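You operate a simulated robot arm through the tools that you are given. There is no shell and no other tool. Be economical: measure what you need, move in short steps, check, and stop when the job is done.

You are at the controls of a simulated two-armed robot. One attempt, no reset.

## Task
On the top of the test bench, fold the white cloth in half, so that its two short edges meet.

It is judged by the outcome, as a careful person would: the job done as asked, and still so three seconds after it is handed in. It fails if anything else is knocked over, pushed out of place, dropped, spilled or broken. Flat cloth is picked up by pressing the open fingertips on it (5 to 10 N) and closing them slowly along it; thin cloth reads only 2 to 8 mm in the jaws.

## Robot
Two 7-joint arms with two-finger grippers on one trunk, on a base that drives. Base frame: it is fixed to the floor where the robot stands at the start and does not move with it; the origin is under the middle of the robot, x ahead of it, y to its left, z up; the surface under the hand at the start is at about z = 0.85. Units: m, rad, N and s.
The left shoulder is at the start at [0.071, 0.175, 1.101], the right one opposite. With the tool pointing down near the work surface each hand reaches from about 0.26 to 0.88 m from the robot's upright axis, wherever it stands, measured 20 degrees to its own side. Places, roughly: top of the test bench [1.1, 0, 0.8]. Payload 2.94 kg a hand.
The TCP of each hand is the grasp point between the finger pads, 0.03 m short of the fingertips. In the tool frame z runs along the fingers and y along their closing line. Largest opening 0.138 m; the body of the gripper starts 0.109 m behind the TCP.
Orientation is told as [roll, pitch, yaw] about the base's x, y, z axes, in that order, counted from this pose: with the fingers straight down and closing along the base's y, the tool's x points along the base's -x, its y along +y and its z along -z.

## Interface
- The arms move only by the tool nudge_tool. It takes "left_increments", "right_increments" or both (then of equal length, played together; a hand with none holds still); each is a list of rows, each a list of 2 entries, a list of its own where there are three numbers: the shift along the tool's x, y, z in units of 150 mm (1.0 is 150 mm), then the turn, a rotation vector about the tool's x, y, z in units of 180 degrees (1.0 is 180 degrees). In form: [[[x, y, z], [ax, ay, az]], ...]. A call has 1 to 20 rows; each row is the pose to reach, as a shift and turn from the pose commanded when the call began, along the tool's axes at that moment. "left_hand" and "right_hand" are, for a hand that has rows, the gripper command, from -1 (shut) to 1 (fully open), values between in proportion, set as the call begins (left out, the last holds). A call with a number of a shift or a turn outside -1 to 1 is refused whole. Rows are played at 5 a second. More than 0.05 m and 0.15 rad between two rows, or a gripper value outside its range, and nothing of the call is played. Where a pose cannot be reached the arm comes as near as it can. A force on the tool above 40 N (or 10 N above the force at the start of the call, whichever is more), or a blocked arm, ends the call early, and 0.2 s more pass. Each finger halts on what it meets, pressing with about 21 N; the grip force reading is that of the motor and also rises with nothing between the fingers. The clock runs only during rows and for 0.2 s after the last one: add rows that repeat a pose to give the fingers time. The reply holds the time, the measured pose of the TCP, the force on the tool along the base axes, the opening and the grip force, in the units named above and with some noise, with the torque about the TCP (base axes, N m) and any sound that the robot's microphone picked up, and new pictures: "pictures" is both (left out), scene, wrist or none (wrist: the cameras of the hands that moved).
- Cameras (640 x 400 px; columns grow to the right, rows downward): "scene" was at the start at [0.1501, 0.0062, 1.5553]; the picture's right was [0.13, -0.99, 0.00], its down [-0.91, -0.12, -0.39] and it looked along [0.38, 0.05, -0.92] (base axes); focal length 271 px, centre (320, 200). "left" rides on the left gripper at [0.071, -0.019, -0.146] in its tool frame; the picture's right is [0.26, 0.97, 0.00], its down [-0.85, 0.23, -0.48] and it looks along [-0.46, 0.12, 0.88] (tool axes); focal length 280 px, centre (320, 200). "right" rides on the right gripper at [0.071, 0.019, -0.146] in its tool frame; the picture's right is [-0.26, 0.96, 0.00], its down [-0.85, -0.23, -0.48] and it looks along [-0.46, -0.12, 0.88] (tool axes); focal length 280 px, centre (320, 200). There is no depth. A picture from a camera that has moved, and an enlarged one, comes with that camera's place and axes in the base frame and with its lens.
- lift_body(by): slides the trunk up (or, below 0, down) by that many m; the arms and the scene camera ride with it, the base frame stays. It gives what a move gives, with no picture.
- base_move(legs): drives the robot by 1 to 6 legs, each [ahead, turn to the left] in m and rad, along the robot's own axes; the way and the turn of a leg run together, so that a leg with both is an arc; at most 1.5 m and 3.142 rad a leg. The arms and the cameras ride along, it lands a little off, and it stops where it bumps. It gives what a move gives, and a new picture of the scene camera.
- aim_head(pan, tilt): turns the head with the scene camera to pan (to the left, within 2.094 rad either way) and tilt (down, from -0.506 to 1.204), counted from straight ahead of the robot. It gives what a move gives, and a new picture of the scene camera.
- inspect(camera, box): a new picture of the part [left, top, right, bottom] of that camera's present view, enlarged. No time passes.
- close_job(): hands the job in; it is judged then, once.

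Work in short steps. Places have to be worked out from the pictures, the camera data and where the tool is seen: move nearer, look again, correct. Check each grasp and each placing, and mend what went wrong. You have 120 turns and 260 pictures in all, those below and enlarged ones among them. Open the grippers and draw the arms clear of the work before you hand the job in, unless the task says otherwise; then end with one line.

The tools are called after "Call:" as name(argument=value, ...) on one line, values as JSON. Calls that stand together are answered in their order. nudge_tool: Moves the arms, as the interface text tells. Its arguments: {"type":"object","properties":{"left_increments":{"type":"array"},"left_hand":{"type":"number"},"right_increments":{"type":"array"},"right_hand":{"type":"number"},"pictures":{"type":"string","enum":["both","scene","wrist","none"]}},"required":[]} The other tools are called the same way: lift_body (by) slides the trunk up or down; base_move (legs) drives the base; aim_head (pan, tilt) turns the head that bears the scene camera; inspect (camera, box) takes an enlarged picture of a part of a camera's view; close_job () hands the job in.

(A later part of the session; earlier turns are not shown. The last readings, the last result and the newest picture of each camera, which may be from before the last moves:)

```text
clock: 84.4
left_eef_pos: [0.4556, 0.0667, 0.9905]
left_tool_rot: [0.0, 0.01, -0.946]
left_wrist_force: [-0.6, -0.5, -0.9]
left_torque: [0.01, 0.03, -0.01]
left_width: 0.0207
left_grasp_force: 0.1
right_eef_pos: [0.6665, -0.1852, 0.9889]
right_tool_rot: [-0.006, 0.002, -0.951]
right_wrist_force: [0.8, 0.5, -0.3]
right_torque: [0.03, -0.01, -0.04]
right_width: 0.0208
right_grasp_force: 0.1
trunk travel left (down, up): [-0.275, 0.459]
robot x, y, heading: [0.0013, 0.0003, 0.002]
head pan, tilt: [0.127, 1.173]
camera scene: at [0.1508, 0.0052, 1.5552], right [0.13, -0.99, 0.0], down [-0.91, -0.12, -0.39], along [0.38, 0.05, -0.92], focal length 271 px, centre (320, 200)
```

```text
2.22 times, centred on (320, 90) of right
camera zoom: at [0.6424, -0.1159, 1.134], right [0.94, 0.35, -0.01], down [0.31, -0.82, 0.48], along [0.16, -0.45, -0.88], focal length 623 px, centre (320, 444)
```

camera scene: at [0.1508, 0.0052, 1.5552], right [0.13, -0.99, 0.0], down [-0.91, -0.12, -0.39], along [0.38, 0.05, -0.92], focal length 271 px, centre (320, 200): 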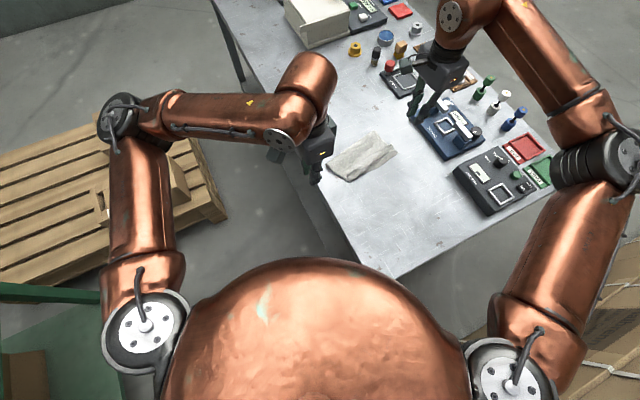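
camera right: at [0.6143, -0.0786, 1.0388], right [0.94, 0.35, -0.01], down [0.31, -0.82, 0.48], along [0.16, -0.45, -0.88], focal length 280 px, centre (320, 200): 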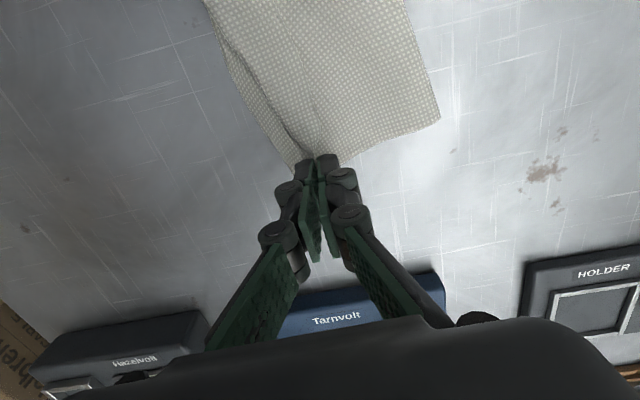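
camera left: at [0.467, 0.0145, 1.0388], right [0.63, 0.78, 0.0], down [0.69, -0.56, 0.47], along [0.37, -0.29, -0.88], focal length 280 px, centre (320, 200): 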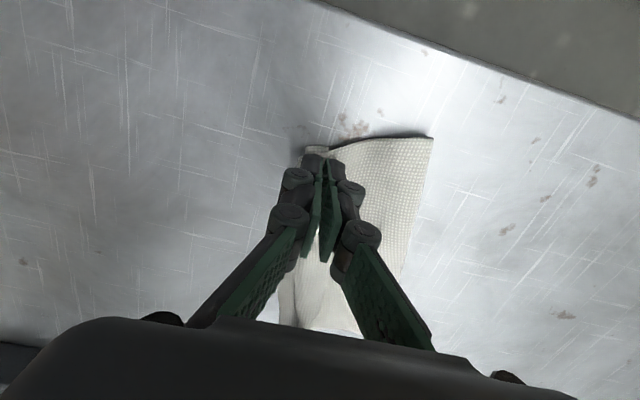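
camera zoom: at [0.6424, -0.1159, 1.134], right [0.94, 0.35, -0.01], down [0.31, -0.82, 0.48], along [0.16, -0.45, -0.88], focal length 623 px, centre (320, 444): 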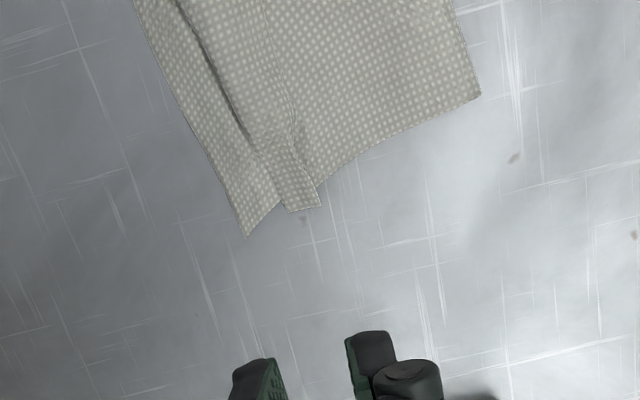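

Very close. I look in more detail at how the top edge lies; it seems turned back about 1.5 cm.

Call:
inspect(camera="scene", box=[352, 138, 402, 172])

Call:
inspect(camera="scene", box=[330, 155, 380, 189])

Call:
inspect(camera="right", box=[230, 0, 350, 110])

```text
11.76 times, centred on (377, 155) of scene
camera zoom: at [0.1508, 0.0052, 1.5552], right [0.13, -0.99, 0.0], down [-0.91, -0.12, -0.39], along [0.38, 0.05, -0.92], focal length 3185 px, centre (-351, 729)
```

zoom: 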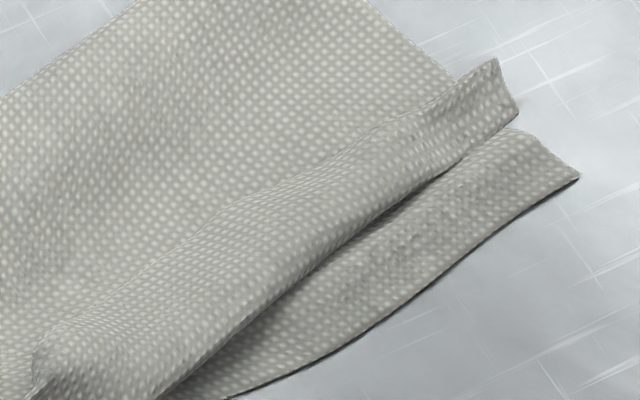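

```text
11.76 times, centred on (355, 172) of scene
camera zoom: at [0.1508, 0.0052, 1.5552], right [0.13, -0.99, 0.0], down [-0.91, -0.12, -0.39], along [0.38, 0.05, -0.92], focal length 3185 px, centre (-92, 529)
```

zoom: 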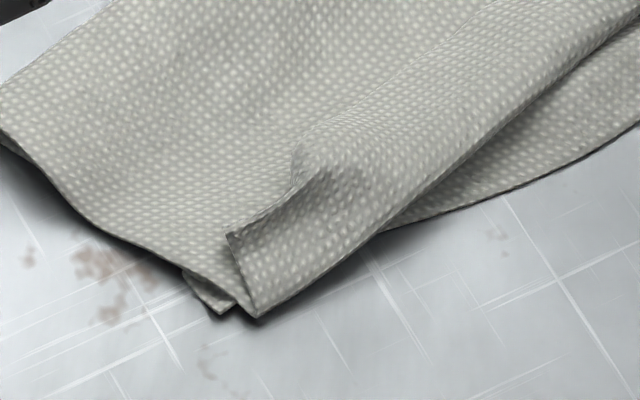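

```text
3.64 times, centred on (290, 55) of right
camera zoom: at [0.6424, -0.1159, 1.134], right [0.94, 0.35, -0.01], down [0.31, -0.82, 0.48], along [0.16, -0.45, -0.88], focal length 1020 px, centre (429, 727)
```

zoom: 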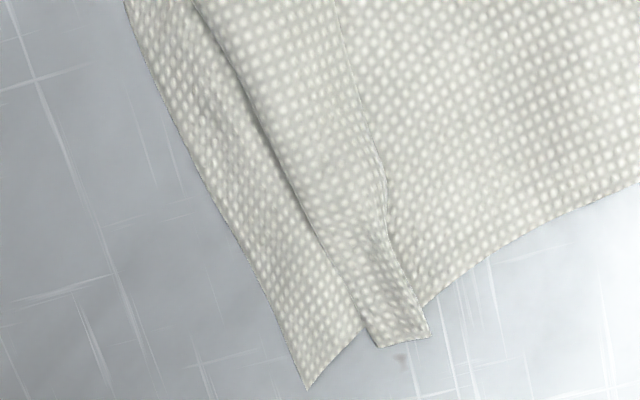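

Confirmed: the top edge is turned back by about 1.5–2 cm. I will flip it over by sweeping closed fingertips, just above the top layer, from behind the free edge towards DC. First I position behind it.

Call:
nudge_tool(left_increments=[[[-0.28, 0.06, 0], [0, 0, 0]], [[-0.56, 0.12, 0], [0, 0, 0]], [[-0.837, 0.183, 0], [0, 0, 0]], [[-0.837, 0.183, 0.2], [0, 0, 0]], [[-0.837, 0.183, 0.4], [0, 0, 0]], [[-0.837, 0.183, 0.623], [0, 0, 0]], [[-0.837, 0.183, 0.623], [0, 0, 0]]], right_increments=[[[0.1, 0.05, 0], [0, 0, 0]], [[0.2, 0.1, 0], [0, 0, 0]], [[0.321, 0.152, 0], [0, 0, 0]], [[0.321, 0.152, 0.2], [0, 0, 0]], [[0.321, 0.152, 0.4], [0, 0, 0]], [[0.321, 0.152, 0.613], [0, 0, 0]], [[0.321, 0.152, 0.613], [0, 0, 0]]], left_hand=-1, right_hand=-1, pictures="none")

Call:
inspect(camera="left", box=[220, 100, 420, 250])

Call:
inspect(camera="right", box=[220, 60, 420, 210])

```text
clock: 86.0
left_eef_pos: [0.5487, -0.0194, 0.8972]
left_tool_rot: [0.002, 0.008, -0.945]
left_wrist_force: [-0.2, 0.2, 0.0]
left_torque: [-0.01, -0.03, -0.01]
left_width: 0.0001
left_grasp_force: 21.3
right_eef_pos: [0.6551, -0.1315, 0.9006]
right_tool_rot: [-0.003, -0.001, -0.951]
right_wrist_force: [0.2, 0.0, 0.1]
right_torque: [0.03, -0.04, 0.02]
right_width: 0.0
right_grasp_force: 21.1
trunk travel left (down, up): [-0.275, 0.459]
robot x, y, heading: [0.0009, 0.0023, 0.001]
head pan, tilt: [0.127, 1.173]
```

```text
2.67 times, centred on (320, 175) of left
camera zoom: at [0.4921, 0.0259, 1.0427], right [0.63, 0.78, 0.0], down [0.69, -0.56, 0.47], along [0.37, -0.29, -0.88], focal length 748 px, centre (320, 267)
```

zoom: 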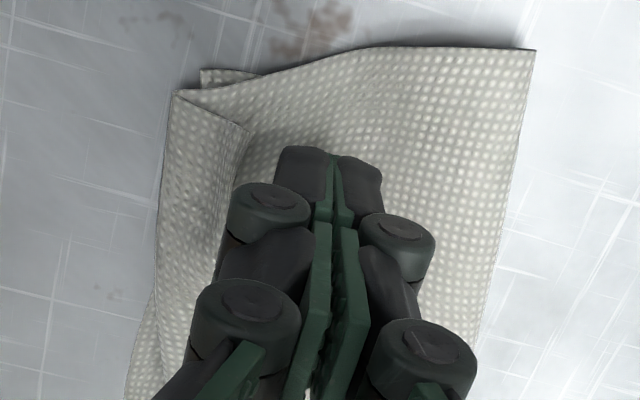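

```text
2.67 times, centred on (320, 135) of right
camera zoom: at [0.6309, -0.0629, 1.0443], right [0.94, 0.35, 0.0], down [0.31, -0.82, 0.48], along [0.16, -0.45, -0.88], focal length 748 px, centre (320, 373)
```

zoom: 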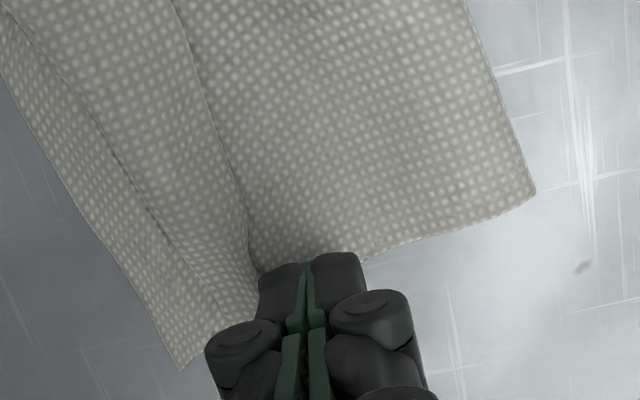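

Both tips are just behind the free edge. I lower to just over the top layer and sweep 5 cm towards DC.

Call:
nudge_tool(left_increments=[[[0, 0.01, 0.04], [0, 0, 0]], [[0, 0.01, 0.076], [0, 0, 0]], [[0, -0.05, 0.076], [0, 0, 0]], [[0, -0.1, 0.076], [0, 0, 0]], [[0, -0.15, 0.073], [0, 0, 0]], [[0, -0.2, 0.07], [0, 0, 0]], [[0, -0.25, 0.06], [0, 0, 0]], [[0, -0.3, 0.05], [0, 0, 0]], [[0, -0.3, 0.05], [0, 0, 0]]], right_increments=[[[0, 0.02, 0.05], [0, 0, 0]], [[0, 0.02, 0.1], [0, 0, 0]], [[0, -0.05, 0.1], [0, 0, 0]], [[0, -0.1, 0.1], [0, 0, 0]], [[0, -0.15, 0.097], [0, 0, 0]], [[0, -0.2, 0.095], [0, 0, 0]], [[0, -0.25, 0.085], [0, 0, 0]], [[0, -0.3, 0.075], [0, 0, 0]], [[0, -0.3, 0.075], [0, 0, 0]]], pictures="wrist")

Call:
inspect(camera="scene", box=[310, 120, 410, 200])

```text
clock: 88.0
left_eef_pos: [0.5139, -0.0445, 0.8883]
left_tool_rot: [0.001, 0.012, -0.946]
left_wrist_force: [0.1, 0.0, 0.4]
left_torque: [0.01, -0.03, 0.0]
left_width: 0.0
left_grasp_force: 20.8
right_eef_pos: [0.6201, -0.1581, 0.8856]
right_tool_rot: [-0.004, 0.003, -0.952]
right_wrist_force: [0.0, -0.1, 0.2]
right_torque: [0.01, -0.01, -0.04]
right_width: 0.0
right_grasp_force: 20.9
trunk travel left (down, up): [-0.275, 0.459]
robot x, y, heading: [0.0028, -0.0026, 0.001]
head pan, tilt: [0.127, 1.173]
camera right: at [0.5948, -0.089, 1.0317], right [0.94, 0.35, -0.01], down [0.31, -0.82, 0.48], along [0.16, -0.45, -0.88], focal length 280 px, centre (320, 200)
camera left: at [0.4566, 0.0005, 1.035], right [0.63, 0.78, 0.0], down [0.69, -0.56, 0.47], along [0.37, -0.29, -0.88], focal length 280 px, centre (320, 200)
```

right: 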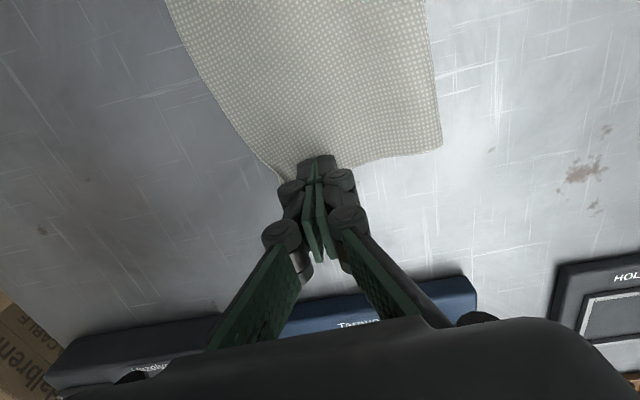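
left: 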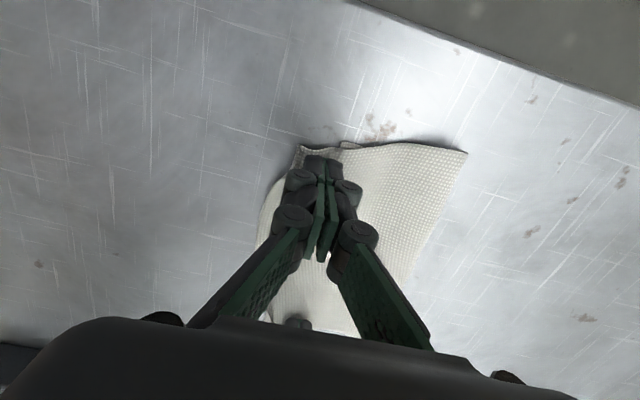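

```text
5.00 times, centred on (360, 160) of scene
camera zoom: at [0.1504, 0.006, 1.5553], right [0.13, -0.99, 0.0], down [-0.91, -0.12, -0.39], along [0.38, 0.05, -0.92], focal length 1354 px, centre (120, 400)
```

zoom: 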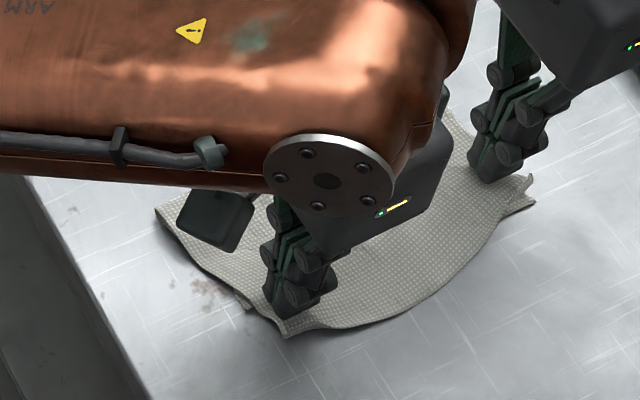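

The flap has flipped over. I raise both hands and look at the result.

Call:
nudge_tool(left_increments=[[[0, 0, -0.2], [0, 0, 0]], [[0, 0, -0.45], [0, 0, 0]], [[0.1, 0, -0.65], [0, 0, 0]], [[0.4, 0, -0.65], [0, 0, 0]], [[0.7, 0, -0.65], [0, 0, 0]], [[0.9, 0, -0.65], [0, 0, 0]]], right_increments=[[[0, 0, -0.2], [0, 0, 0]], [[0, 0, -0.45], [0, 0, 0]], [[-0.1, 0, -0.65], [0, 0, 0]], [[-0.2, 0, -0.65], [0, 0, 0]], [[-0.3, 0, -0.65], [0, 0, 0]], [[-0.3, 0, -0.65], [0, 0, 0]]], pictures="none")

Call:
inspect(camera="scene", box=[320, 120, 410, 190])

Call:
inspect(camera="right", box=[180, 0, 460, 180])

```text
clock: 89.4
left_eef_pos: [0.4359, 0.0644, 0.9892]
left_tool_rot: [0.0, 0.008, -0.945]
left_wrist_force: [0.5, 0.7, -0.4]
left_torque: [-0.02, 0.02, 0.02]
left_width: 0.0002
left_grasp_force: 21.2
right_eef_pos: [0.6455, -0.1936, 0.9847]
right_tool_rot: [-0.007, 0.001, -0.951]
right_wrist_force: [-0.3, -0.2, 0.2]
right_torque: [0.01, 0.02, 0.0]
right_width: 0.0001
right_grasp_force: 20.8
trunk travel left (down, up): [-0.275, 0.459]
robot x, y, heading: [0.0013, -0.0015, 0.004]
head pan, tilt: [0.127, 1.173]
```

```text
5.71 times, centred on (365, 155) of scene
camera zoom: at [0.1498, 0.0071, 1.5554], right [0.13, -0.99, 0.0], down [-0.91, -0.12, -0.39], along [0.38, 0.05, -0.92], focal length 1547 px, centre (63, 457)
```

zoom: 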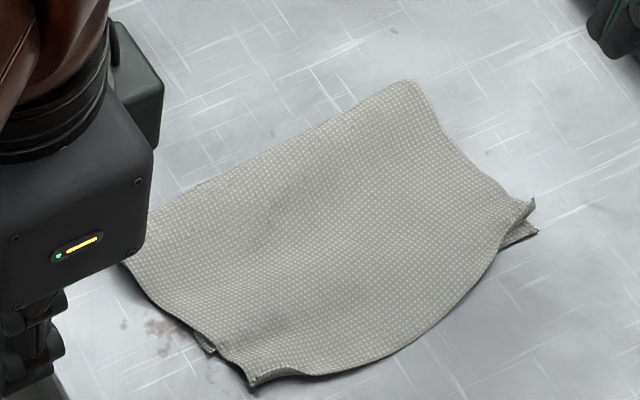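

```text
2.22 times, centred on (320, 90) of right
camera zoom: at [0.6207, -0.1244, 1.1293], right [0.94, 0.35, -0.01], down [0.31, -0.82, 0.48], along [0.16, -0.45, -0.88], focal length 623 px, centre (320, 444)
```

zoom: 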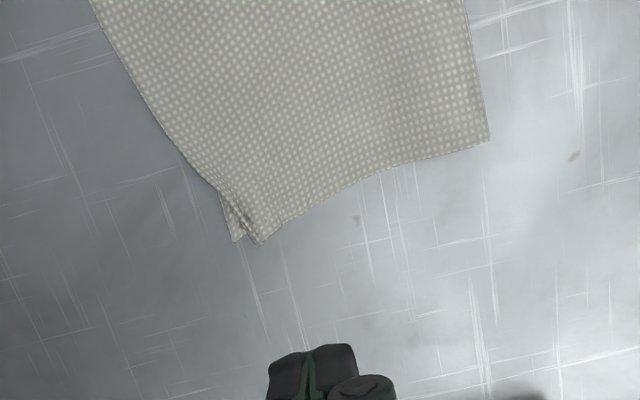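

The edges are now nearly together: the right corner is within about 1 cm, while the left top corner A overshoots D by about 2.5 cm. I re-grip A on its overhang, lift, and re-lay it further back. I position the left hand.

Call:
nudge_tool(left_increments=[[[-0.3, -0.03, 0], [0, 0, 0]], [[-0.6, -0.06, 0], [0, 0, 0]], [[-0.895, -0.088, 0], [0, 0, 0]], [[-0.895, -0.088, 0.22], [0, 0, 0]], [[-0.895, -0.088, 0.44], [0, 0, 0]], [[-0.895, -0.088, 0.65], [0, 0, 0]], [[-0.895, -0.088, 0.65], [0, 0, 0]]], left_hand=-0.565, pictures="none")

Call:
inspect(camera="left", box=[180, 80, 460, 290])

```text
clock: 91.0
left_eef_pos: [0.5002, -0.0534, 0.8879]
left_tool_rot: [0.002, 0.008, -0.945]
left_wrist_force: [-0.5, 0.2, -0.2]
left_torque: [0.02, -0.05, 0.0]
left_width: 0.0295
left_grasp_force: 0.1
right_eef_pos: [0.6448, -0.1937, 0.9829]
right_tool_rot: [-0.007, 0.001, -0.951]
right_wrist_force: [-0.5, -0.3, 0.1]
right_torque: [0.01, 0.02, 0.01]
right_width: 0.0001
right_grasp_force: 20.4
trunk travel left (down, up): [-0.275, 0.459]
robot x, y, heading: [0.0044, 0.0033, -0.002]
head pan, tilt: [0.127, 1.173]
```

```text
1.90 times, centred on (320, 185) of left
camera zoom: at [0.4452, -0.0081, 1.0344], right [0.63, 0.78, 0.0], down [0.69, -0.56, 0.47], along [0.37, -0.29, -0.88], focal length 534 px, centre (320, 229)
```

zoom: 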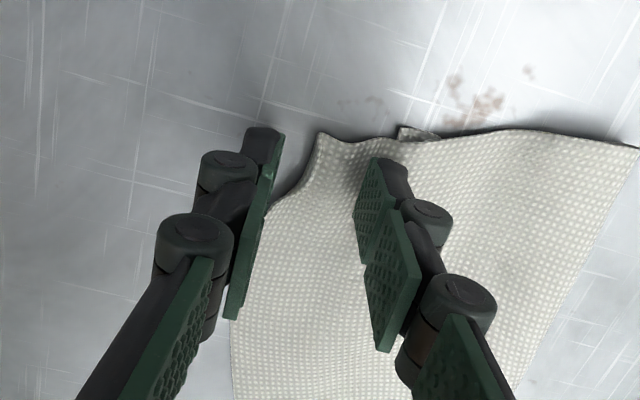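

A is straddled nicely, with D just behind the inner finger. I press.

Call:
nudge_tool(left_increments=[[[0, 0, 0.03], [0, 0, 0]], [[0, 0, 0.05], [0, 0, 0]], [[0, 0, 0.06], [0, 0, 0]], [[0, 0, 0.06], [0, 0, 0]]], pictures="none")

```text
clock: 92.0
left_eef_pos: [0.502, -0.0529, 0.8803]
left_tool_rot: [0.003, 0.004, -0.946]
left_wrist_force: [1.7, 0.4, 17.6]
left_torque: [0.22, -0.38, -0.01]
left_width: 0.0302
left_grasp_force: 0.2
right_eef_pos: [0.6444, -0.1936, 0.9851]
right_tool_rot: [-0.004, 0.0, -0.951]
right_wrist_force: [-0.1, 0.6, 0.7]
right_torque: [0.0, 0.05, -0.02]
right_width: 0.0002
right_grasp_force: 20.8
trunk travel left (down, up): [-0.275, 0.459]
robot x, y, heading: [0.0039, -0.0002, 0.0]
head pan, tilt: [0.127, 1.173]
```

The load is on the inner finger, so I tilt 1.2° to balance and start closing.

Call:
nudge_tool(left_increments=[[[0, -0.003, -0.003], [-0.007, 0, 0]], [[0, -0.003, -0.003], [-0.007, 0, 0]]], left_hand=-0.72, pictures="none")

Call:
nudge_tool(left_increments=[[[0, 0, 0], [0, 0, 0]], [[0, 0, 0], [0, 0, 0]]], left_hand=-0.85, pictures="none")

Call:
inspect(camera="left", box=[220, 100, 420, 250])

```text
clock: 92.6
left_eef_pos: [0.5014, -0.0527, 0.8801]
left_tool_rot: [0.023, 0.01, -0.944]
left_wrist_force: [1.0, 0.0, 12.2]
left_torque: [0.06, -0.23, -0.03]
left_width: 0.0186
left_grasp_force: 0.1
right_eef_pos: [0.645, -0.1932, 0.9842]
right_tool_rot: [-0.005, 0.0, -0.951]
right_wrist_force: [-0.3, 1.4, -0.1]
right_torque: [-0.01, 0.03, 0.02]
right_width: 0.0
right_grasp_force: 21.0
trunk travel left (down, up): [-0.275, 0.459]
robot x, y, heading: [-0.0013, -0.0014, -0.002]
head pan, tilt: [0.127, 1.173]
```

```text
clock: 93.2
left_eef_pos: [0.5009, -0.0521, 0.8804]
left_tool_rot: [0.022, 0.009, -0.947]
left_wrist_force: [-1.0, -0.4, 6.1]
left_torque: [0.02, 0.0, 0.01]
left_width: 0.009
left_grasp_force: 0.1
right_eef_pos: [0.6443, -0.194, 0.9846]
right_tool_rot: [-0.003, 0.001, -0.951]
right_wrist_force: [0.1, 0.2, 0.3]
right_torque: [0.02, -0.03, -0.01]
right_width: 0.0001
right_grasp_force: 20.5
trunk travel left (down, up): [-0.275, 0.459]
robot x, y, heading: [0.0004, -0.0023, 0.002]
head pan, tilt: [0.127, 1.173]
```

```text
2.67 times, centred on (320, 175) of left
camera zoom: at [0.4419, -0.0096, 1.0254], right [0.63, 0.78, 0.02], down [0.68, -0.56, 0.47], along [0.38, -0.28, -0.88], focal length 748 px, centre (320, 267)
```

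zoom: 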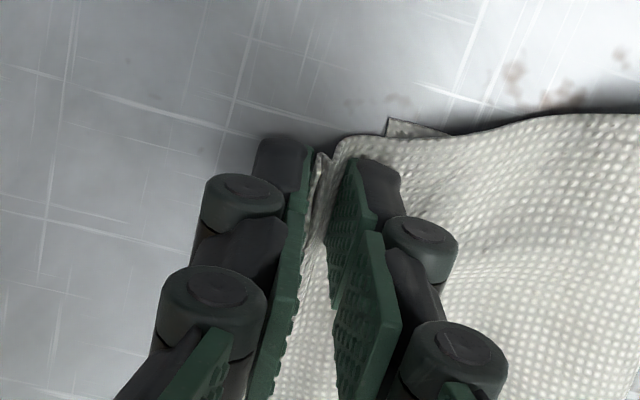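

The edge is climbing the outer finger properly. I close fully, then lift and carry it back over the crease.

Call:
nudge_tool(left_increments=[[[0, 0, 0], [0, 0, 0]], [[0, 0, 0], [0, 0, 0]], [[0, 0, 0], [0, 0, 0]]], left_hand=-1, pictures="none")

Call:
nudge_tool(left_increments=[[[0, 0.0, -0.1], [0.007, 0, 0]], [[0, 0.08, -0.2], [0.007, 0, 0]], [[0, 0.18, -0.3], [0.007, 0, 0]], [[0, 0.3, -0.4], [0.007, 0, 0]], [[0, 0.44, -0.47], [0.007, 0, 0]], [[0, 0.6, -0.52], [0.007, 0, 0]], [[0, 0.75, -0.53], [0.007, 0, 0]], [[0, 0.75, -0.53], [0.007, 0, 0]]], pictures="both")

Call:
inspect(camera="scene", box=[300, 100, 420, 190])

```text
clock: 94.0
left_eef_pos: [0.5006, -0.0521, 0.8801]
left_tool_rot: [0.022, 0.01, -0.945]
left_wrist_force: [0.8, -0.3, 0.4]
left_torque: [0.0, 0.03, 0.01]
left_width: 0.0042
left_grasp_force: 18.5
right_eef_pos: [0.6461, -0.1933, 0.9842]
right_tool_rot: [-0.004, 0.002, -0.951]
right_wrist_force: [-0.5, -0.6, -0.4]
right_torque: [0.0, 0.03, -0.04]
right_width: 0.0002
right_grasp_force: 20.8
trunk travel left (down, up): [-0.275, 0.459]
robot x, y, heading: [-0.003, 0.0013, -0.0]
head pan, tilt: [0.127, 1.173]
```

```text
clock: 95.8
left_eef_pos: [0.592, 0.0104, 0.9627]
left_tool_rot: [0.0, 0.01, -0.947]
left_wrist_force: [-0.3, -0.1, -1.1]
left_torque: [0.05, 0.03, 0.01]
left_width: 0.0047
left_grasp_force: 27.7
right_eef_pos: [0.6455, -0.1945, 0.9834]
right_tool_rot: [-0.005, 0.003, -0.953]
right_wrist_force: [-0.5, -0.4, 0.3]
right_torque: [-0.01, -0.03, 0.0]
right_width: 0.0001
right_grasp_force: 20.8
trunk travel left (down, up): [-0.275, 0.459]
robot x, y, heading: [-0.002, 0.0, 0.002]
head pan, tilt: [0.127, 1.173]
camera scene: at [0.15, 0.0056, 1.5553], right [0.13, -0.99, 0.0], down [-0.91, -0.12, -0.39], along [0.38, 0.05, -0.92], focal length 271 px, centre (320, 200)
camera left: at [0.5363, 0.0554, 1.109], right [0.63, 0.78, 0.0], down [0.69, -0.56, 0.47], along [0.36, -0.29, -0.88], focal length 280 px, centre (320, 200)
```

scene: 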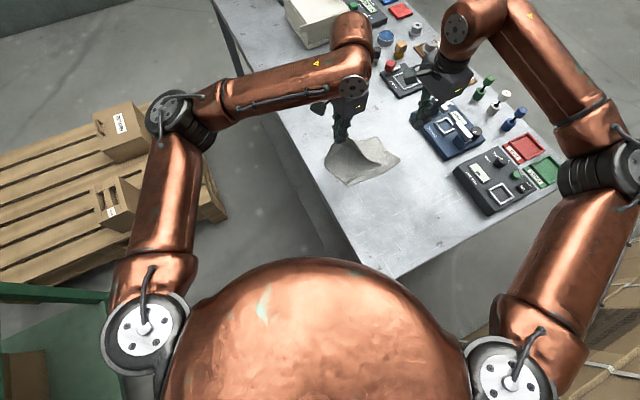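
left: 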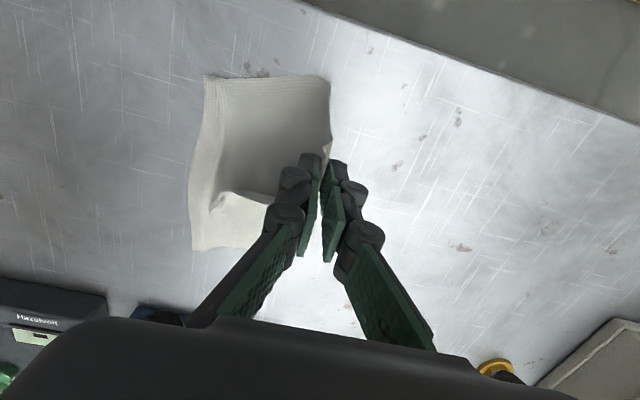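

```text
4.44 times, centred on (360, 145) of scene
camera zoom: at [0.15, 0.0056, 1.5553], right [0.13, -0.99, 0.0], down [-0.91, -0.12, -0.39], along [0.38, 0.05, -0.92], focal length 1203 px, centre (142, 444)
```

zoom: 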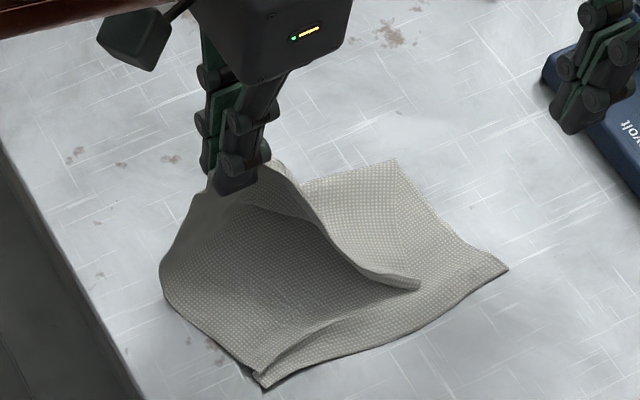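

Now the lower layer is visible: D is really at about (0.489,-0.028), with C at (0.601,-0.185). I lay the A corner so that its edge falls on D: 9 cm back with a 1.6 cm sideways correction.

Call:
nudge_tool(left_increments=[[[0.02, -0.1, -0.02], [0, 0, 0]], [[0.04, -0.2, 0.0], [0, 0, 0]], [[0.06, -0.3, 0.05], [0, 0, 0]], [[0.08, -0.4, 0.12], [0, 0, 0]], [[0.1, -0.5, 0.21], [0, 0, 0]], [[0.107, -0.57, 0.31], [0, 0, 0]], [[0.107, -0.607, 0.41], [0, 0, 0]], [[0.107, -0.607, 0.49], [0, 0, 0]], [[0.107, -0.607, 0.49], [0, 0, 0]]], pictures="wrist")

Call:
inspect(camera="scene", box=[300, 100, 420, 190])

Call:
inspect(camera="left", box=[220, 80, 440, 245])

```text
clock: 97.8
left_eef_pos: [0.508, -0.0277, 0.8894]
left_tool_rot: [0.0, 0.009, -0.946]
left_wrist_force: [0.1, 0.0, -0.1]
left_torque: [-0.01, 0.0, 0.0]
left_width: 0.004
left_grasp_force: 18.4
right_eef_pos: [0.6448, -0.193, 0.9844]
right_tool_rot: [-0.003, 0.002, -0.952]
right_wrist_force: [-0.5, 0.2, 0.4]
right_torque: [0.0, 0.04, 0.01]
right_width: 0.0001
right_grasp_force: 20.5
trunk travel left (down, up): [-0.275, 0.459]
robot x, y, heading: [-0.0034, 0.0027, 0.002]
head pan, tilt: [0.127, 1.173]
camera left: at [0.4513, 0.0169, 1.0357], right [0.63, 0.78, 0.0], down [0.69, -0.56, 0.47], along [0.37, -0.29, -0.88], focal length 280 px, centre (320, 200)
```

left: 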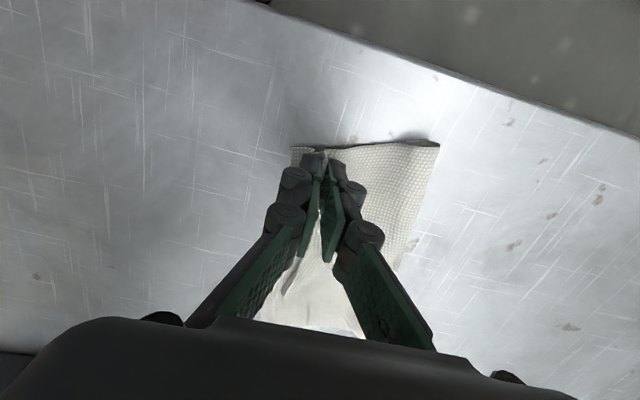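

```text
4.44 times, centred on (360, 145) of scene
camera zoom: at [0.15, 0.0058, 1.5553], right [0.13, -0.99, 0.0], down [-0.91, -0.12, -0.39], along [0.38, 0.05, -0.92], focal length 1203 px, centre (142, 444)
```

zoom: 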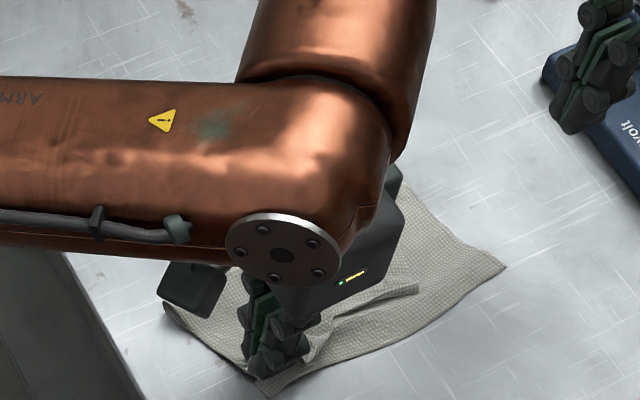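

```text
2.42 times, centred on (330, 162) of left
camera zoom: at [0.4513, 0.0169, 1.0357], right [0.63, 0.78, 0.0], down [0.69, -0.56, 0.47], along [0.37, -0.29, -0.88], focal length 680 px, centre (296, 291)
```

zoom: 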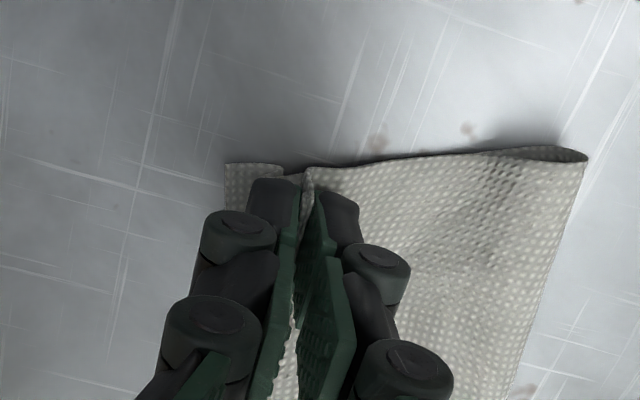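

A sits about 1.5–2 cm inside D with its flap upright, as intended. I lower, release, rise and inspect.

Call:
nudge_tool(left_increments=[[[0, -0.02, 0.02], [0, 0, 0]], [[0, -0.02, 0.035], [0, 0, 0]], [[0, -0.02, 0.035], [0, 0, 0]]], pictures="none")

Call:
nudge_tool(left_increments=[[[0, 0, 0], [0, 0, 0]], [[0, 0, -0.03], [0, 0, 0]], [[0, 0, -0.1], [0, 0, 0]], [[0, 0, -0.3], [0, 0, 0]], [[0, 0, -0.6], [0, 0, 0]], [[0.3, 0, -0.65], [0, 0, 0]], [[0.6, 0, -0.65], [0, 0, 0]], [[0.9, 0, -0.65], [0, 0, 0]]], left_hand=-0.7, pictures="none")

Call:
inspect(camera="scene", box=[325, 120, 415, 190])

Call:
inspect(camera="right", box=[180, 0, 460, 180])

```text
clock: 98.6
left_eef_pos: [0.5058, -0.0294, 0.8833]
left_tool_rot: [0.0, 0.01, -0.946]
left_wrist_force: [0.7, 0.0, -1.1]
left_torque: [0.01, 0.02, 0.0]
left_width: 0.0023
left_grasp_force: 18.3
right_eef_pos: [0.6463, -0.194, 0.9837]
right_tool_rot: [-0.007, 0.002, -0.953]
right_wrist_force: [-1.0, -0.5, 0.0]
right_torque: [-0.01, 0.01, 0.03]
right_width: 0.0
right_grasp_force: 21.3
trunk travel left (down, up): [-0.275, 0.459]
robot x, y, heading: [0.0005, 0.0009, -0.001]
head pan, tilt: [0.127, 1.173]
```

```text
clock: 100.4
left_eef_pos: [0.4251, 0.0779, 0.9826]
left_tool_rot: [0.001, 0.008, -0.946]
left_wrist_force: [0.0, 0.4, 0.4]
left_torque: [-0.03, -0.06, 0.01]
left_width: 0.021
left_grasp_force: 0.0
right_eef_pos: [0.6449, -0.1922, 0.9855]
right_tool_rot: [-0.008, 0.0, -0.949]
right_wrist_force: [-0.2, -0.2, 0.2]
right_torque: [-0.08, 0.0, 0.05]
right_width: 0.0002
right_grasp_force: 20.7
trunk travel left (down, up): [-0.275, 0.459]
robot x, y, heading: [0.003, -0.0005, 0.001]
head pan, tilt: [0.127, 1.173]
```

```text
5.71 times, centred on (370, 155) of scene
camera zoom: at [0.1492, 0.0079, 1.5555], right [0.13, -0.99, 0.0], down [-0.91, -0.12, -0.39], along [0.38, 0.05, -0.92], focal length 1547 px, centre (34, 457)
```

zoom: 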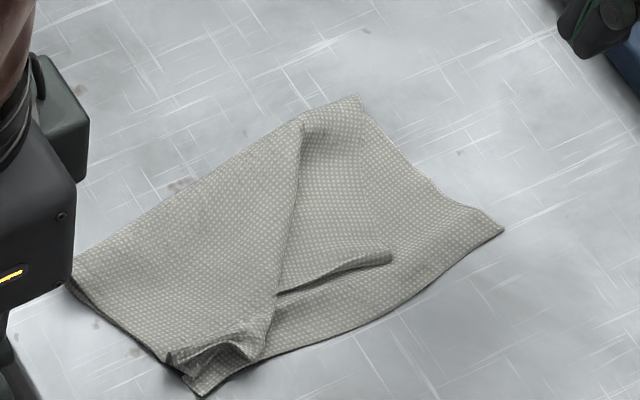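

```text
2.22 times, centred on (320, 90) of right
camera zoom: at [0.6202, -0.1235, 1.1298], right [0.94, 0.35, 0.0], down [0.31, -0.82, 0.48], along [0.16, -0.45, -0.88], focal length 623 px, centre (320, 444)
```

zoom: 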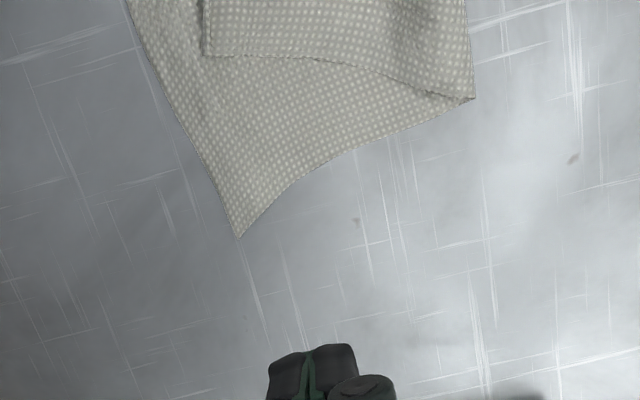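

Lifting A also dragged the B corner inward; B is now at about (0.572,-0.124) while C is at (0.602,-0.186). I look closely at B.

Call:
inspect(camera="scene", box=[360, 140, 410, 175])

Call:
inspect(camera="scene", box=[335, 165, 385, 200])

```text
11.43 times, centred on (385, 158) of scene
camera zoom: at [0.1492, 0.0079, 1.5555], right [0.13, -0.99, 0.0], down [-0.91, -0.12, -0.39], along [0.38, 0.05, -0.92], focal length 3094 px, centre (-423, 686)
```

zoom: 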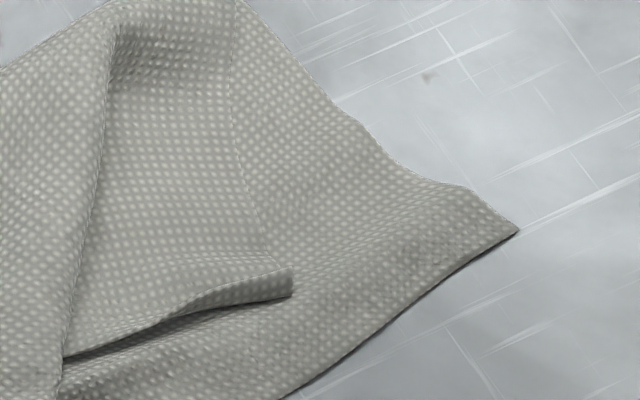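

```text
11.43 times, centred on (360, 182) of scene
camera zoom: at [0.1492, 0.0079, 1.5555], right [0.13, -0.99, 0.0], down [-0.91, -0.12, -0.39], along [0.38, 0.05, -0.92], focal length 3094 px, centre (-137, 400)
```

zoom: 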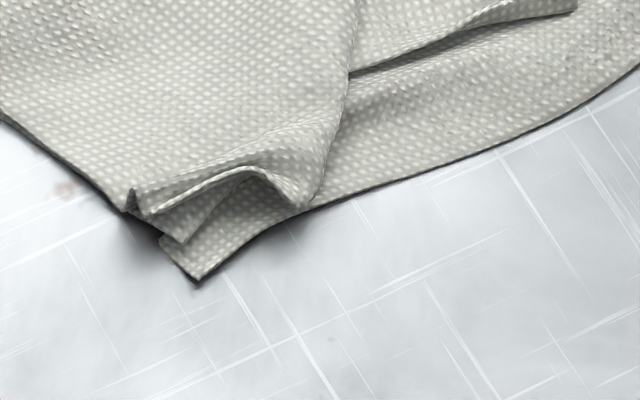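

The B edge lies as a raised lip at e≈0.394. I straddle that lip with the right hand and pinch it just above the lower layer. First I position and check.

Call:
nudge_tool(right_increments=[[[0.25, -0.03, 0], [0, 0, 0]], [[0.5, -0.06, 0], [0, 0, 0]], [[0.742, -0.097, 0], [0, 0, 0]], [[0.742, -0.097, 0.2], [0, 0, 0]], [[0.742, -0.097, 0.4], [0, 0, 0]], [[0.742, -0.097, 0.6], [0, 0, 0]], [[0.742, -0.097, 0.6], [0, 0, 0]]], right_hand=-0.565, pictures="none")

Call:
inspect(camera="right", box=[200, 70, 440, 250])

Call:
inspect(camera="scene", box=[330, 130, 410, 185])

```text
clock: 102.0
left_eef_pos: [0.4258, 0.0781, 0.9816]
left_tool_rot: [0.0, 0.01, -0.945]
left_wrist_force: [0.0, 0.6, 0.1]
left_torque: [-0.01, 0.04, 0.01]
left_width: 0.0208
left_grasp_force: 0.1
right_eef_pos: [0.5698, -0.1122, 0.8956]
right_tool_rot: [-0.005, 0.001, -0.951]
right_wrist_force: [0.9, 0.6, 0.5]
right_torque: [0.0, 0.0, 0.0]
right_width: 0.0299
right_grasp_force: 0.0
trunk travel left (down, up): [-0.275, 0.459]
robot x, y, heading: [-0.0026, 0.0034, 0.005]
head pan, tilt: [0.127, 1.173]
```

```text
2.22 times, centred on (320, 160) of right
camera zoom: at [0.5452, -0.0426, 1.0397], right [0.94, 0.35, -0.01], down [0.31, -0.82, 0.48], along [0.16, -0.45, -0.88], focal length 623 px, centre (320, 289)
```

zoom: 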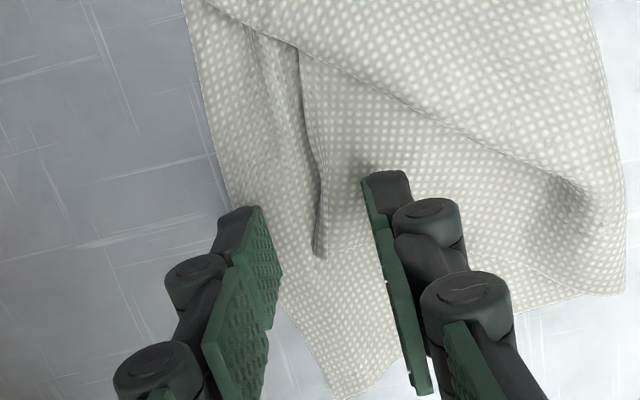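

```text
7.27 times, centred on (370, 158) of scene
camera zoom: at [0.1496, 0.0065, 1.5554], right [0.13, -0.99, 0.0], down [-0.91, -0.12, -0.39], along [0.38, 0.05, -0.92], focal length 1969 px, centre (-44, 509)
```

zoom: 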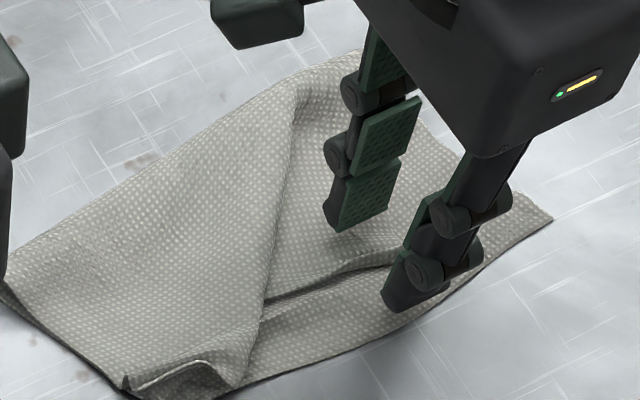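

The lip lies right between the fingers. I lower to just above the lower layer and close.

Call:
nudge_tool(right_increments=[[[0, 0, 0.04], [0, 0, 0]], [[0, 0, 0.073], [0, 0, 0]], [[0, 0, 0.073], [0, 0, 0]]], pictures="none")

Call:
nudge_tool(right_increments=[[[0, 0, 0], [0, 0, 0]], [[0, 0, 0], [0, 0, 0]], [[0, 0, 0], [0, 0, 0]]], right_hand=-0.85, pictures="none")

Call:
inspect(camera="right", box=[220, 100, 420, 250])

```text
clock: 102.8
left_eef_pos: [0.426, 0.0768, 0.9818]
left_tool_rot: [-0.001, 0.01, -0.947]
left_wrist_force: [0.8, 0.8, 0.8]
left_torque: [-0.02, 0.02, 0.02]
left_width: 0.0208
left_grasp_force: 0.1
right_eef_pos: [0.5698, -0.1111, 0.8826]
right_tool_rot: [-0.006, 0.002, -0.951]
right_wrist_force: [0.3, -0.3, -0.1]
right_torque: [0.05, -0.01, -0.02]
right_width: 0.0299
right_grasp_force: 0.0
trunk travel left (down, up): [-0.275, 0.459]
robot x, y, heading: [-0.0004, 0.0015, 0.003]
head pan, tilt: [0.127, 1.173]
```

```text
clock: 103.6
left_eef_pos: [0.4259, 0.0764, 0.9815]
left_tool_rot: [0.003, 0.008, -0.947]
left_wrist_force: [-0.5, -0.6, -0.2]
left_torque: [0.01, 0.01, -0.02]
left_width: 0.0206
left_grasp_force: 0.1
right_eef_pos: [0.5695, -0.1108, 0.8831]
right_tool_rot: [-0.004, 0.003, -0.952]
right_wrist_force: [0.3, -0.3, 0.4]
right_torque: [-0.02, 0.0, -0.02]
right_width: 0.0104
right_grasp_force: 0.1
trunk travel left (down, up): [-0.275, 0.459]
robot x, y, heading: [-0.0048, -0.0001, 0.004]
head pan, tilt: [0.127, 1.173]
```

```text
2.67 times, centred on (320, 175) of right
camera zoom: at [0.5449, -0.0427, 1.0283], right [0.94, 0.35, -0.01], down [0.31, -0.82, 0.48], along [0.16, -0.45, -0.88], focal length 748 px, centre (320, 267)
```

zoom: 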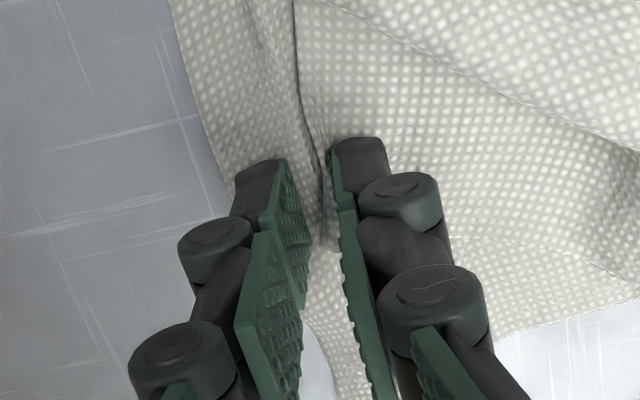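

The top edge is between the fingers. I close fully, then lift 3 cm and check what is held.

Call:
nudge_tool(right_increments=[[[0, 0, 0], [0, 0, 0]], [[0, 0, 0], [0, 0, 0]], [[0, 0, 0], [0, 0, 0]]], right_hand=-1, pictures="none")

Call:
nudge_tool(right_increments=[[[0, 0, -0.1], [0, 0, 0]], [[0, 0, -0.2], [0, 0, 0]], [[0, 0, -0.2], [0, 0, 0]]], pictures="none")

Call:
inspect(camera="right", box=[200, 70, 440, 250])

Call:
inspect(camera="scene", box=[330, 130, 410, 185])

```text
clock: 104.4
left_eef_pos: [0.4248, 0.0774, 0.9813]
left_tool_rot: [-0.001, 0.009, -0.946]
left_wrist_force: [-0.4, -0.9, 0.4]
left_torque: [0.0, -0.01, -0.03]
left_width: 0.0205
left_grasp_force: 0.0
right_eef_pos: [0.5695, -0.1119, 0.8829]
right_tool_rot: [-0.005, 0.0, -0.952]
right_wrist_force: [0.1, -0.4, -2.0]
right_torque: [-0.02, 0.01, -0.01]
right_width: 0.0054
right_grasp_force: 25.4
trunk travel left (down, up): [-0.275, 0.459]
robot x, y, heading: [-0.0024, 0.0017, 0.002]
head pan, tilt: [0.127, 1.173]
```

```text
clock: 105.2
left_eef_pos: [0.4257, 0.0771, 0.9813]
left_tool_rot: [0.001, 0.009, -0.945]
left_wrist_force: [0.0, 0.0, 0.0]
left_torque: [-0.01, 0.0, -0.01]
left_width: 0.0207
left_grasp_force: 0.0
right_eef_pos: [0.5702, -0.1118, 0.9149]
right_tool_rot: [-0.006, 0.002, -0.951]
right_wrist_force: [0.3, 0.7, 3.7]
right_torque: [-0.05, 0.18, -0.03]
right_width: 0.0006
right_grasp_force: 20.8
trunk travel left (down, up): [-0.275, 0.459]
robot x, y, heading: [-0.0041, -0.0023, -0.004]
head pan, tilt: [0.127, 1.173]
```

```text
2.22 times, centred on (320, 160) of right
camera zoom: at [0.5446, -0.0433, 1.0586], right [0.94, 0.35, -0.01], down [0.31, -0.82, 0.48], along [0.16, -0.45, -0.88], focal length 623 px, centre (320, 289)
```

zoom: 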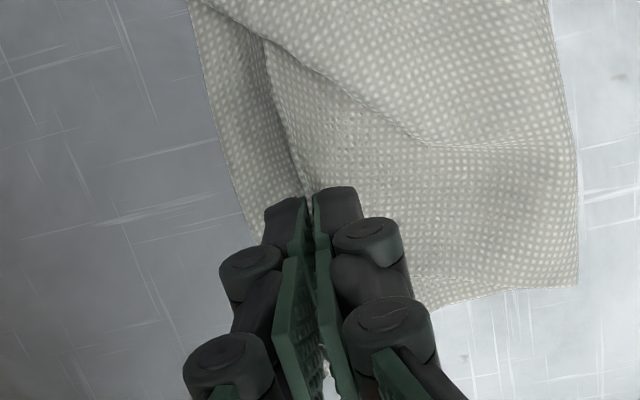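

```text
7.27 times, centred on (370, 158) of scene
camera zoom: at [0.1503, 0.0061, 1.5553], right [0.13, -0.99, 0.0], down [-0.91, -0.12, -0.39], along [0.38, 0.05, -0.92], focal length 1969 px, centre (-44, 509)
```

zoom: 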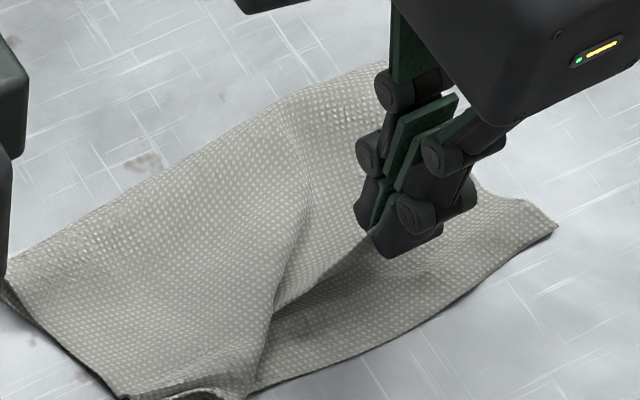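

Only the top layer is held. I carry B 6.8 cm outward along the edge to sit over C, slightly raised, then lower.

Call:
nudge_tool(right_increments=[[[-0.1, -0.01, -0.08], [0, 0, 0]], [[-0.2, -0.02, -0.12], [0, 0, 0]], [[-0.3, -0.04, -0.12], [0, 0, 0]], [[-0.4, -0.05, -0.08], [0, 0, 0]], [[-0.453, -0.06, 0.0], [0, 0, 0]], [[-0.453, -0.06, 0.08], [0, 0, 0]], [[-0.453, -0.06, 0.15], [0, 0, 0]], [[-0.453, -0.06, 0.15], [0, 0, 0]]], pictures="wrist")

Call:
inspect(camera="scene", box=[325, 120, 415, 190])

```text
clock: 107.0
left_eef_pos: [0.4272, 0.0774, 0.9825]
left_tool_rot: [0.001, 0.008, -0.947]
left_wrist_force: [0.5, 0.4, -0.8]
left_torque: [0.02, 0.02, -0.02]
left_width: 0.0207
left_grasp_force: 0.0
right_eef_pos: [0.6011, -0.1702, 0.8898]
right_tool_rot: [-0.005, 0.0, -0.951]
right_wrist_force: [1.7, 0.8, 0.2]
right_torque: [0.0, 0.04, -0.02]
right_width: 0.0042
right_grasp_force: 16.6
trunk travel left (down, up): [-0.275, 0.459]
robot x, y, heading: [-0.005, 0.0005, -0.001]
head pan, tilt: [0.127, 1.173]
camera right: at [0.5769, -0.1025, 1.0352], right [0.94, 0.35, -0.01], down [0.31, -0.82, 0.48], along [0.16, -0.45, -0.88], focal length 280 px, centre (320, 200)
```

right: 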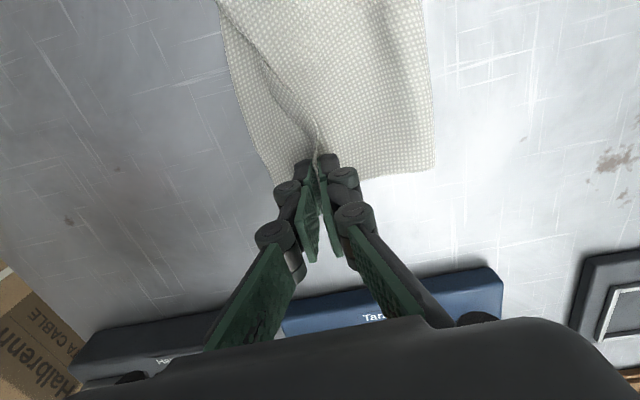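

```text
5.71 times, centred on (370, 155) of scene
camera zoom: at [0.15, 0.0062, 1.5553], right [0.13, -0.99, 0.0], down [-0.91, -0.12, -0.39], along [0.38, 0.05, -0.92], focal length 1547 px, centre (34, 457)
```

zoom: 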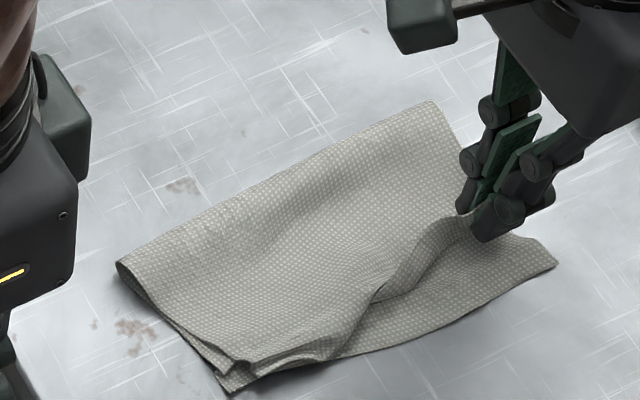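

Good: the top smooths out. The lower corner C is now at about (0.584,-0.212), so I move B another 2.5 cm towards it and 1.5 cm outward, then lower.

Call:
nudge_tool(right_increments=[[[-0.02, -0.03, -0.08], [0, 0, 0]], [[-0.05, -0.09, -0.1], [0, 0, 0]], [[-0.08, -0.14, -0.1], [0, 0, 0]], [[-0.097, -0.167, -0.05], [0, 0, 0]], [[-0.097, -0.167, 0.02], [0, 0, 0]], [[-0.097, -0.167, 0.035], [0, 0, 0]], [[-0.097, -0.167, 0.035], [0, 0, 0]]], pictures="wrist")

Call:
inspect(camera="scene", box=[325, 125, 415, 195])

Call:
inspect(camera="right", box=[200, 60, 440, 240])

```text
clock: 108.6
left_eef_pos: [0.4264, 0.0778, 0.9815]
left_tool_rot: [-0.001, 0.01, -0.947]
left_wrist_force: [0.1, 0.2, -0.5]
left_torque: [-0.02, 0.02, 0.01]
left_width: 0.0207
left_grasp_force: 0.1
right_eef_pos: [0.5878, -0.1993, 0.8845]
right_tool_rot: [-0.006, 0.002, -0.951]
right_wrist_force: [0.4, 0.9, 0.2]
right_torque: [0.0, -0.04, -0.01]
right_width: 0.004
right_grasp_force: 30.0
trunk travel left (down, up): [-0.275, 0.459]
robot x, y, heading: [0.0005, 0.0017, 0.001]
head pan, tilt: [0.127, 1.173]
camera right: at [0.5637, -0.1298, 1.0305], right [0.94, 0.35, -0.01], down [0.31, -0.82, 0.48], along [0.16, -0.45, -0.88], focal length 280 px, centre (320, 200)
```

right: 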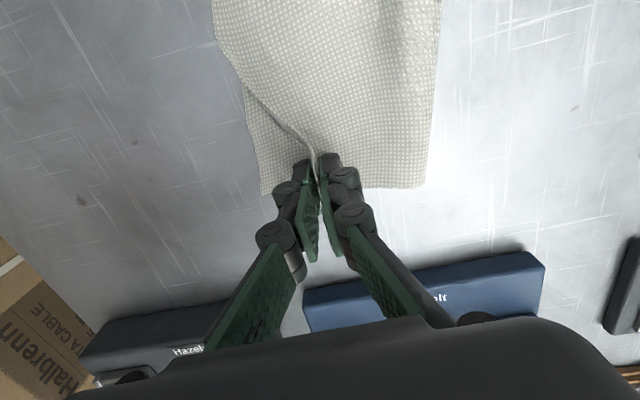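

```text
5.71 times, centred on (370, 160) of scene
camera zoom: at [0.1501, 0.006, 1.5553], right [0.13, -0.99, 0.0], down [-0.91, -0.12, -0.39], along [0.38, 0.05, -0.92], focal length 1547 px, centre (34, 429)
```

zoom: 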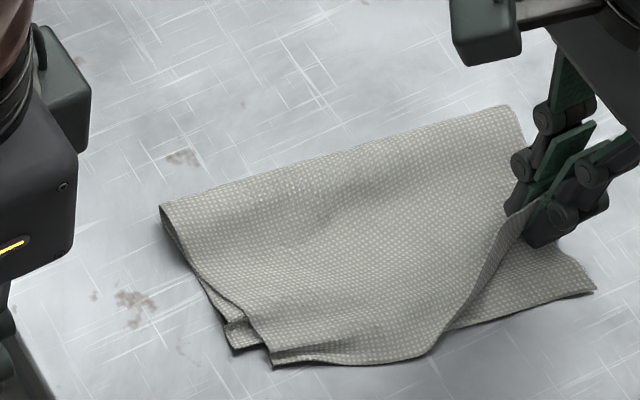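

```text
2.22 times, centred on (320, 150) of right
camera zoom: at [0.5637, -0.1298, 1.0305], right [0.94, 0.35, -0.01], down [0.31, -0.82, 0.48], along [0.16, -0.45, -0.88], focal length 623 px, centre (320, 311)
```

zoom: 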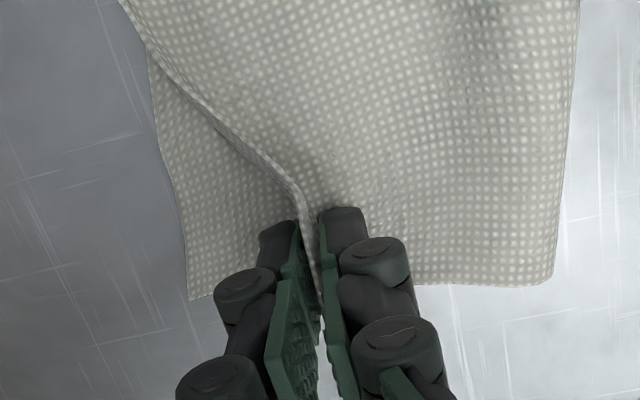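

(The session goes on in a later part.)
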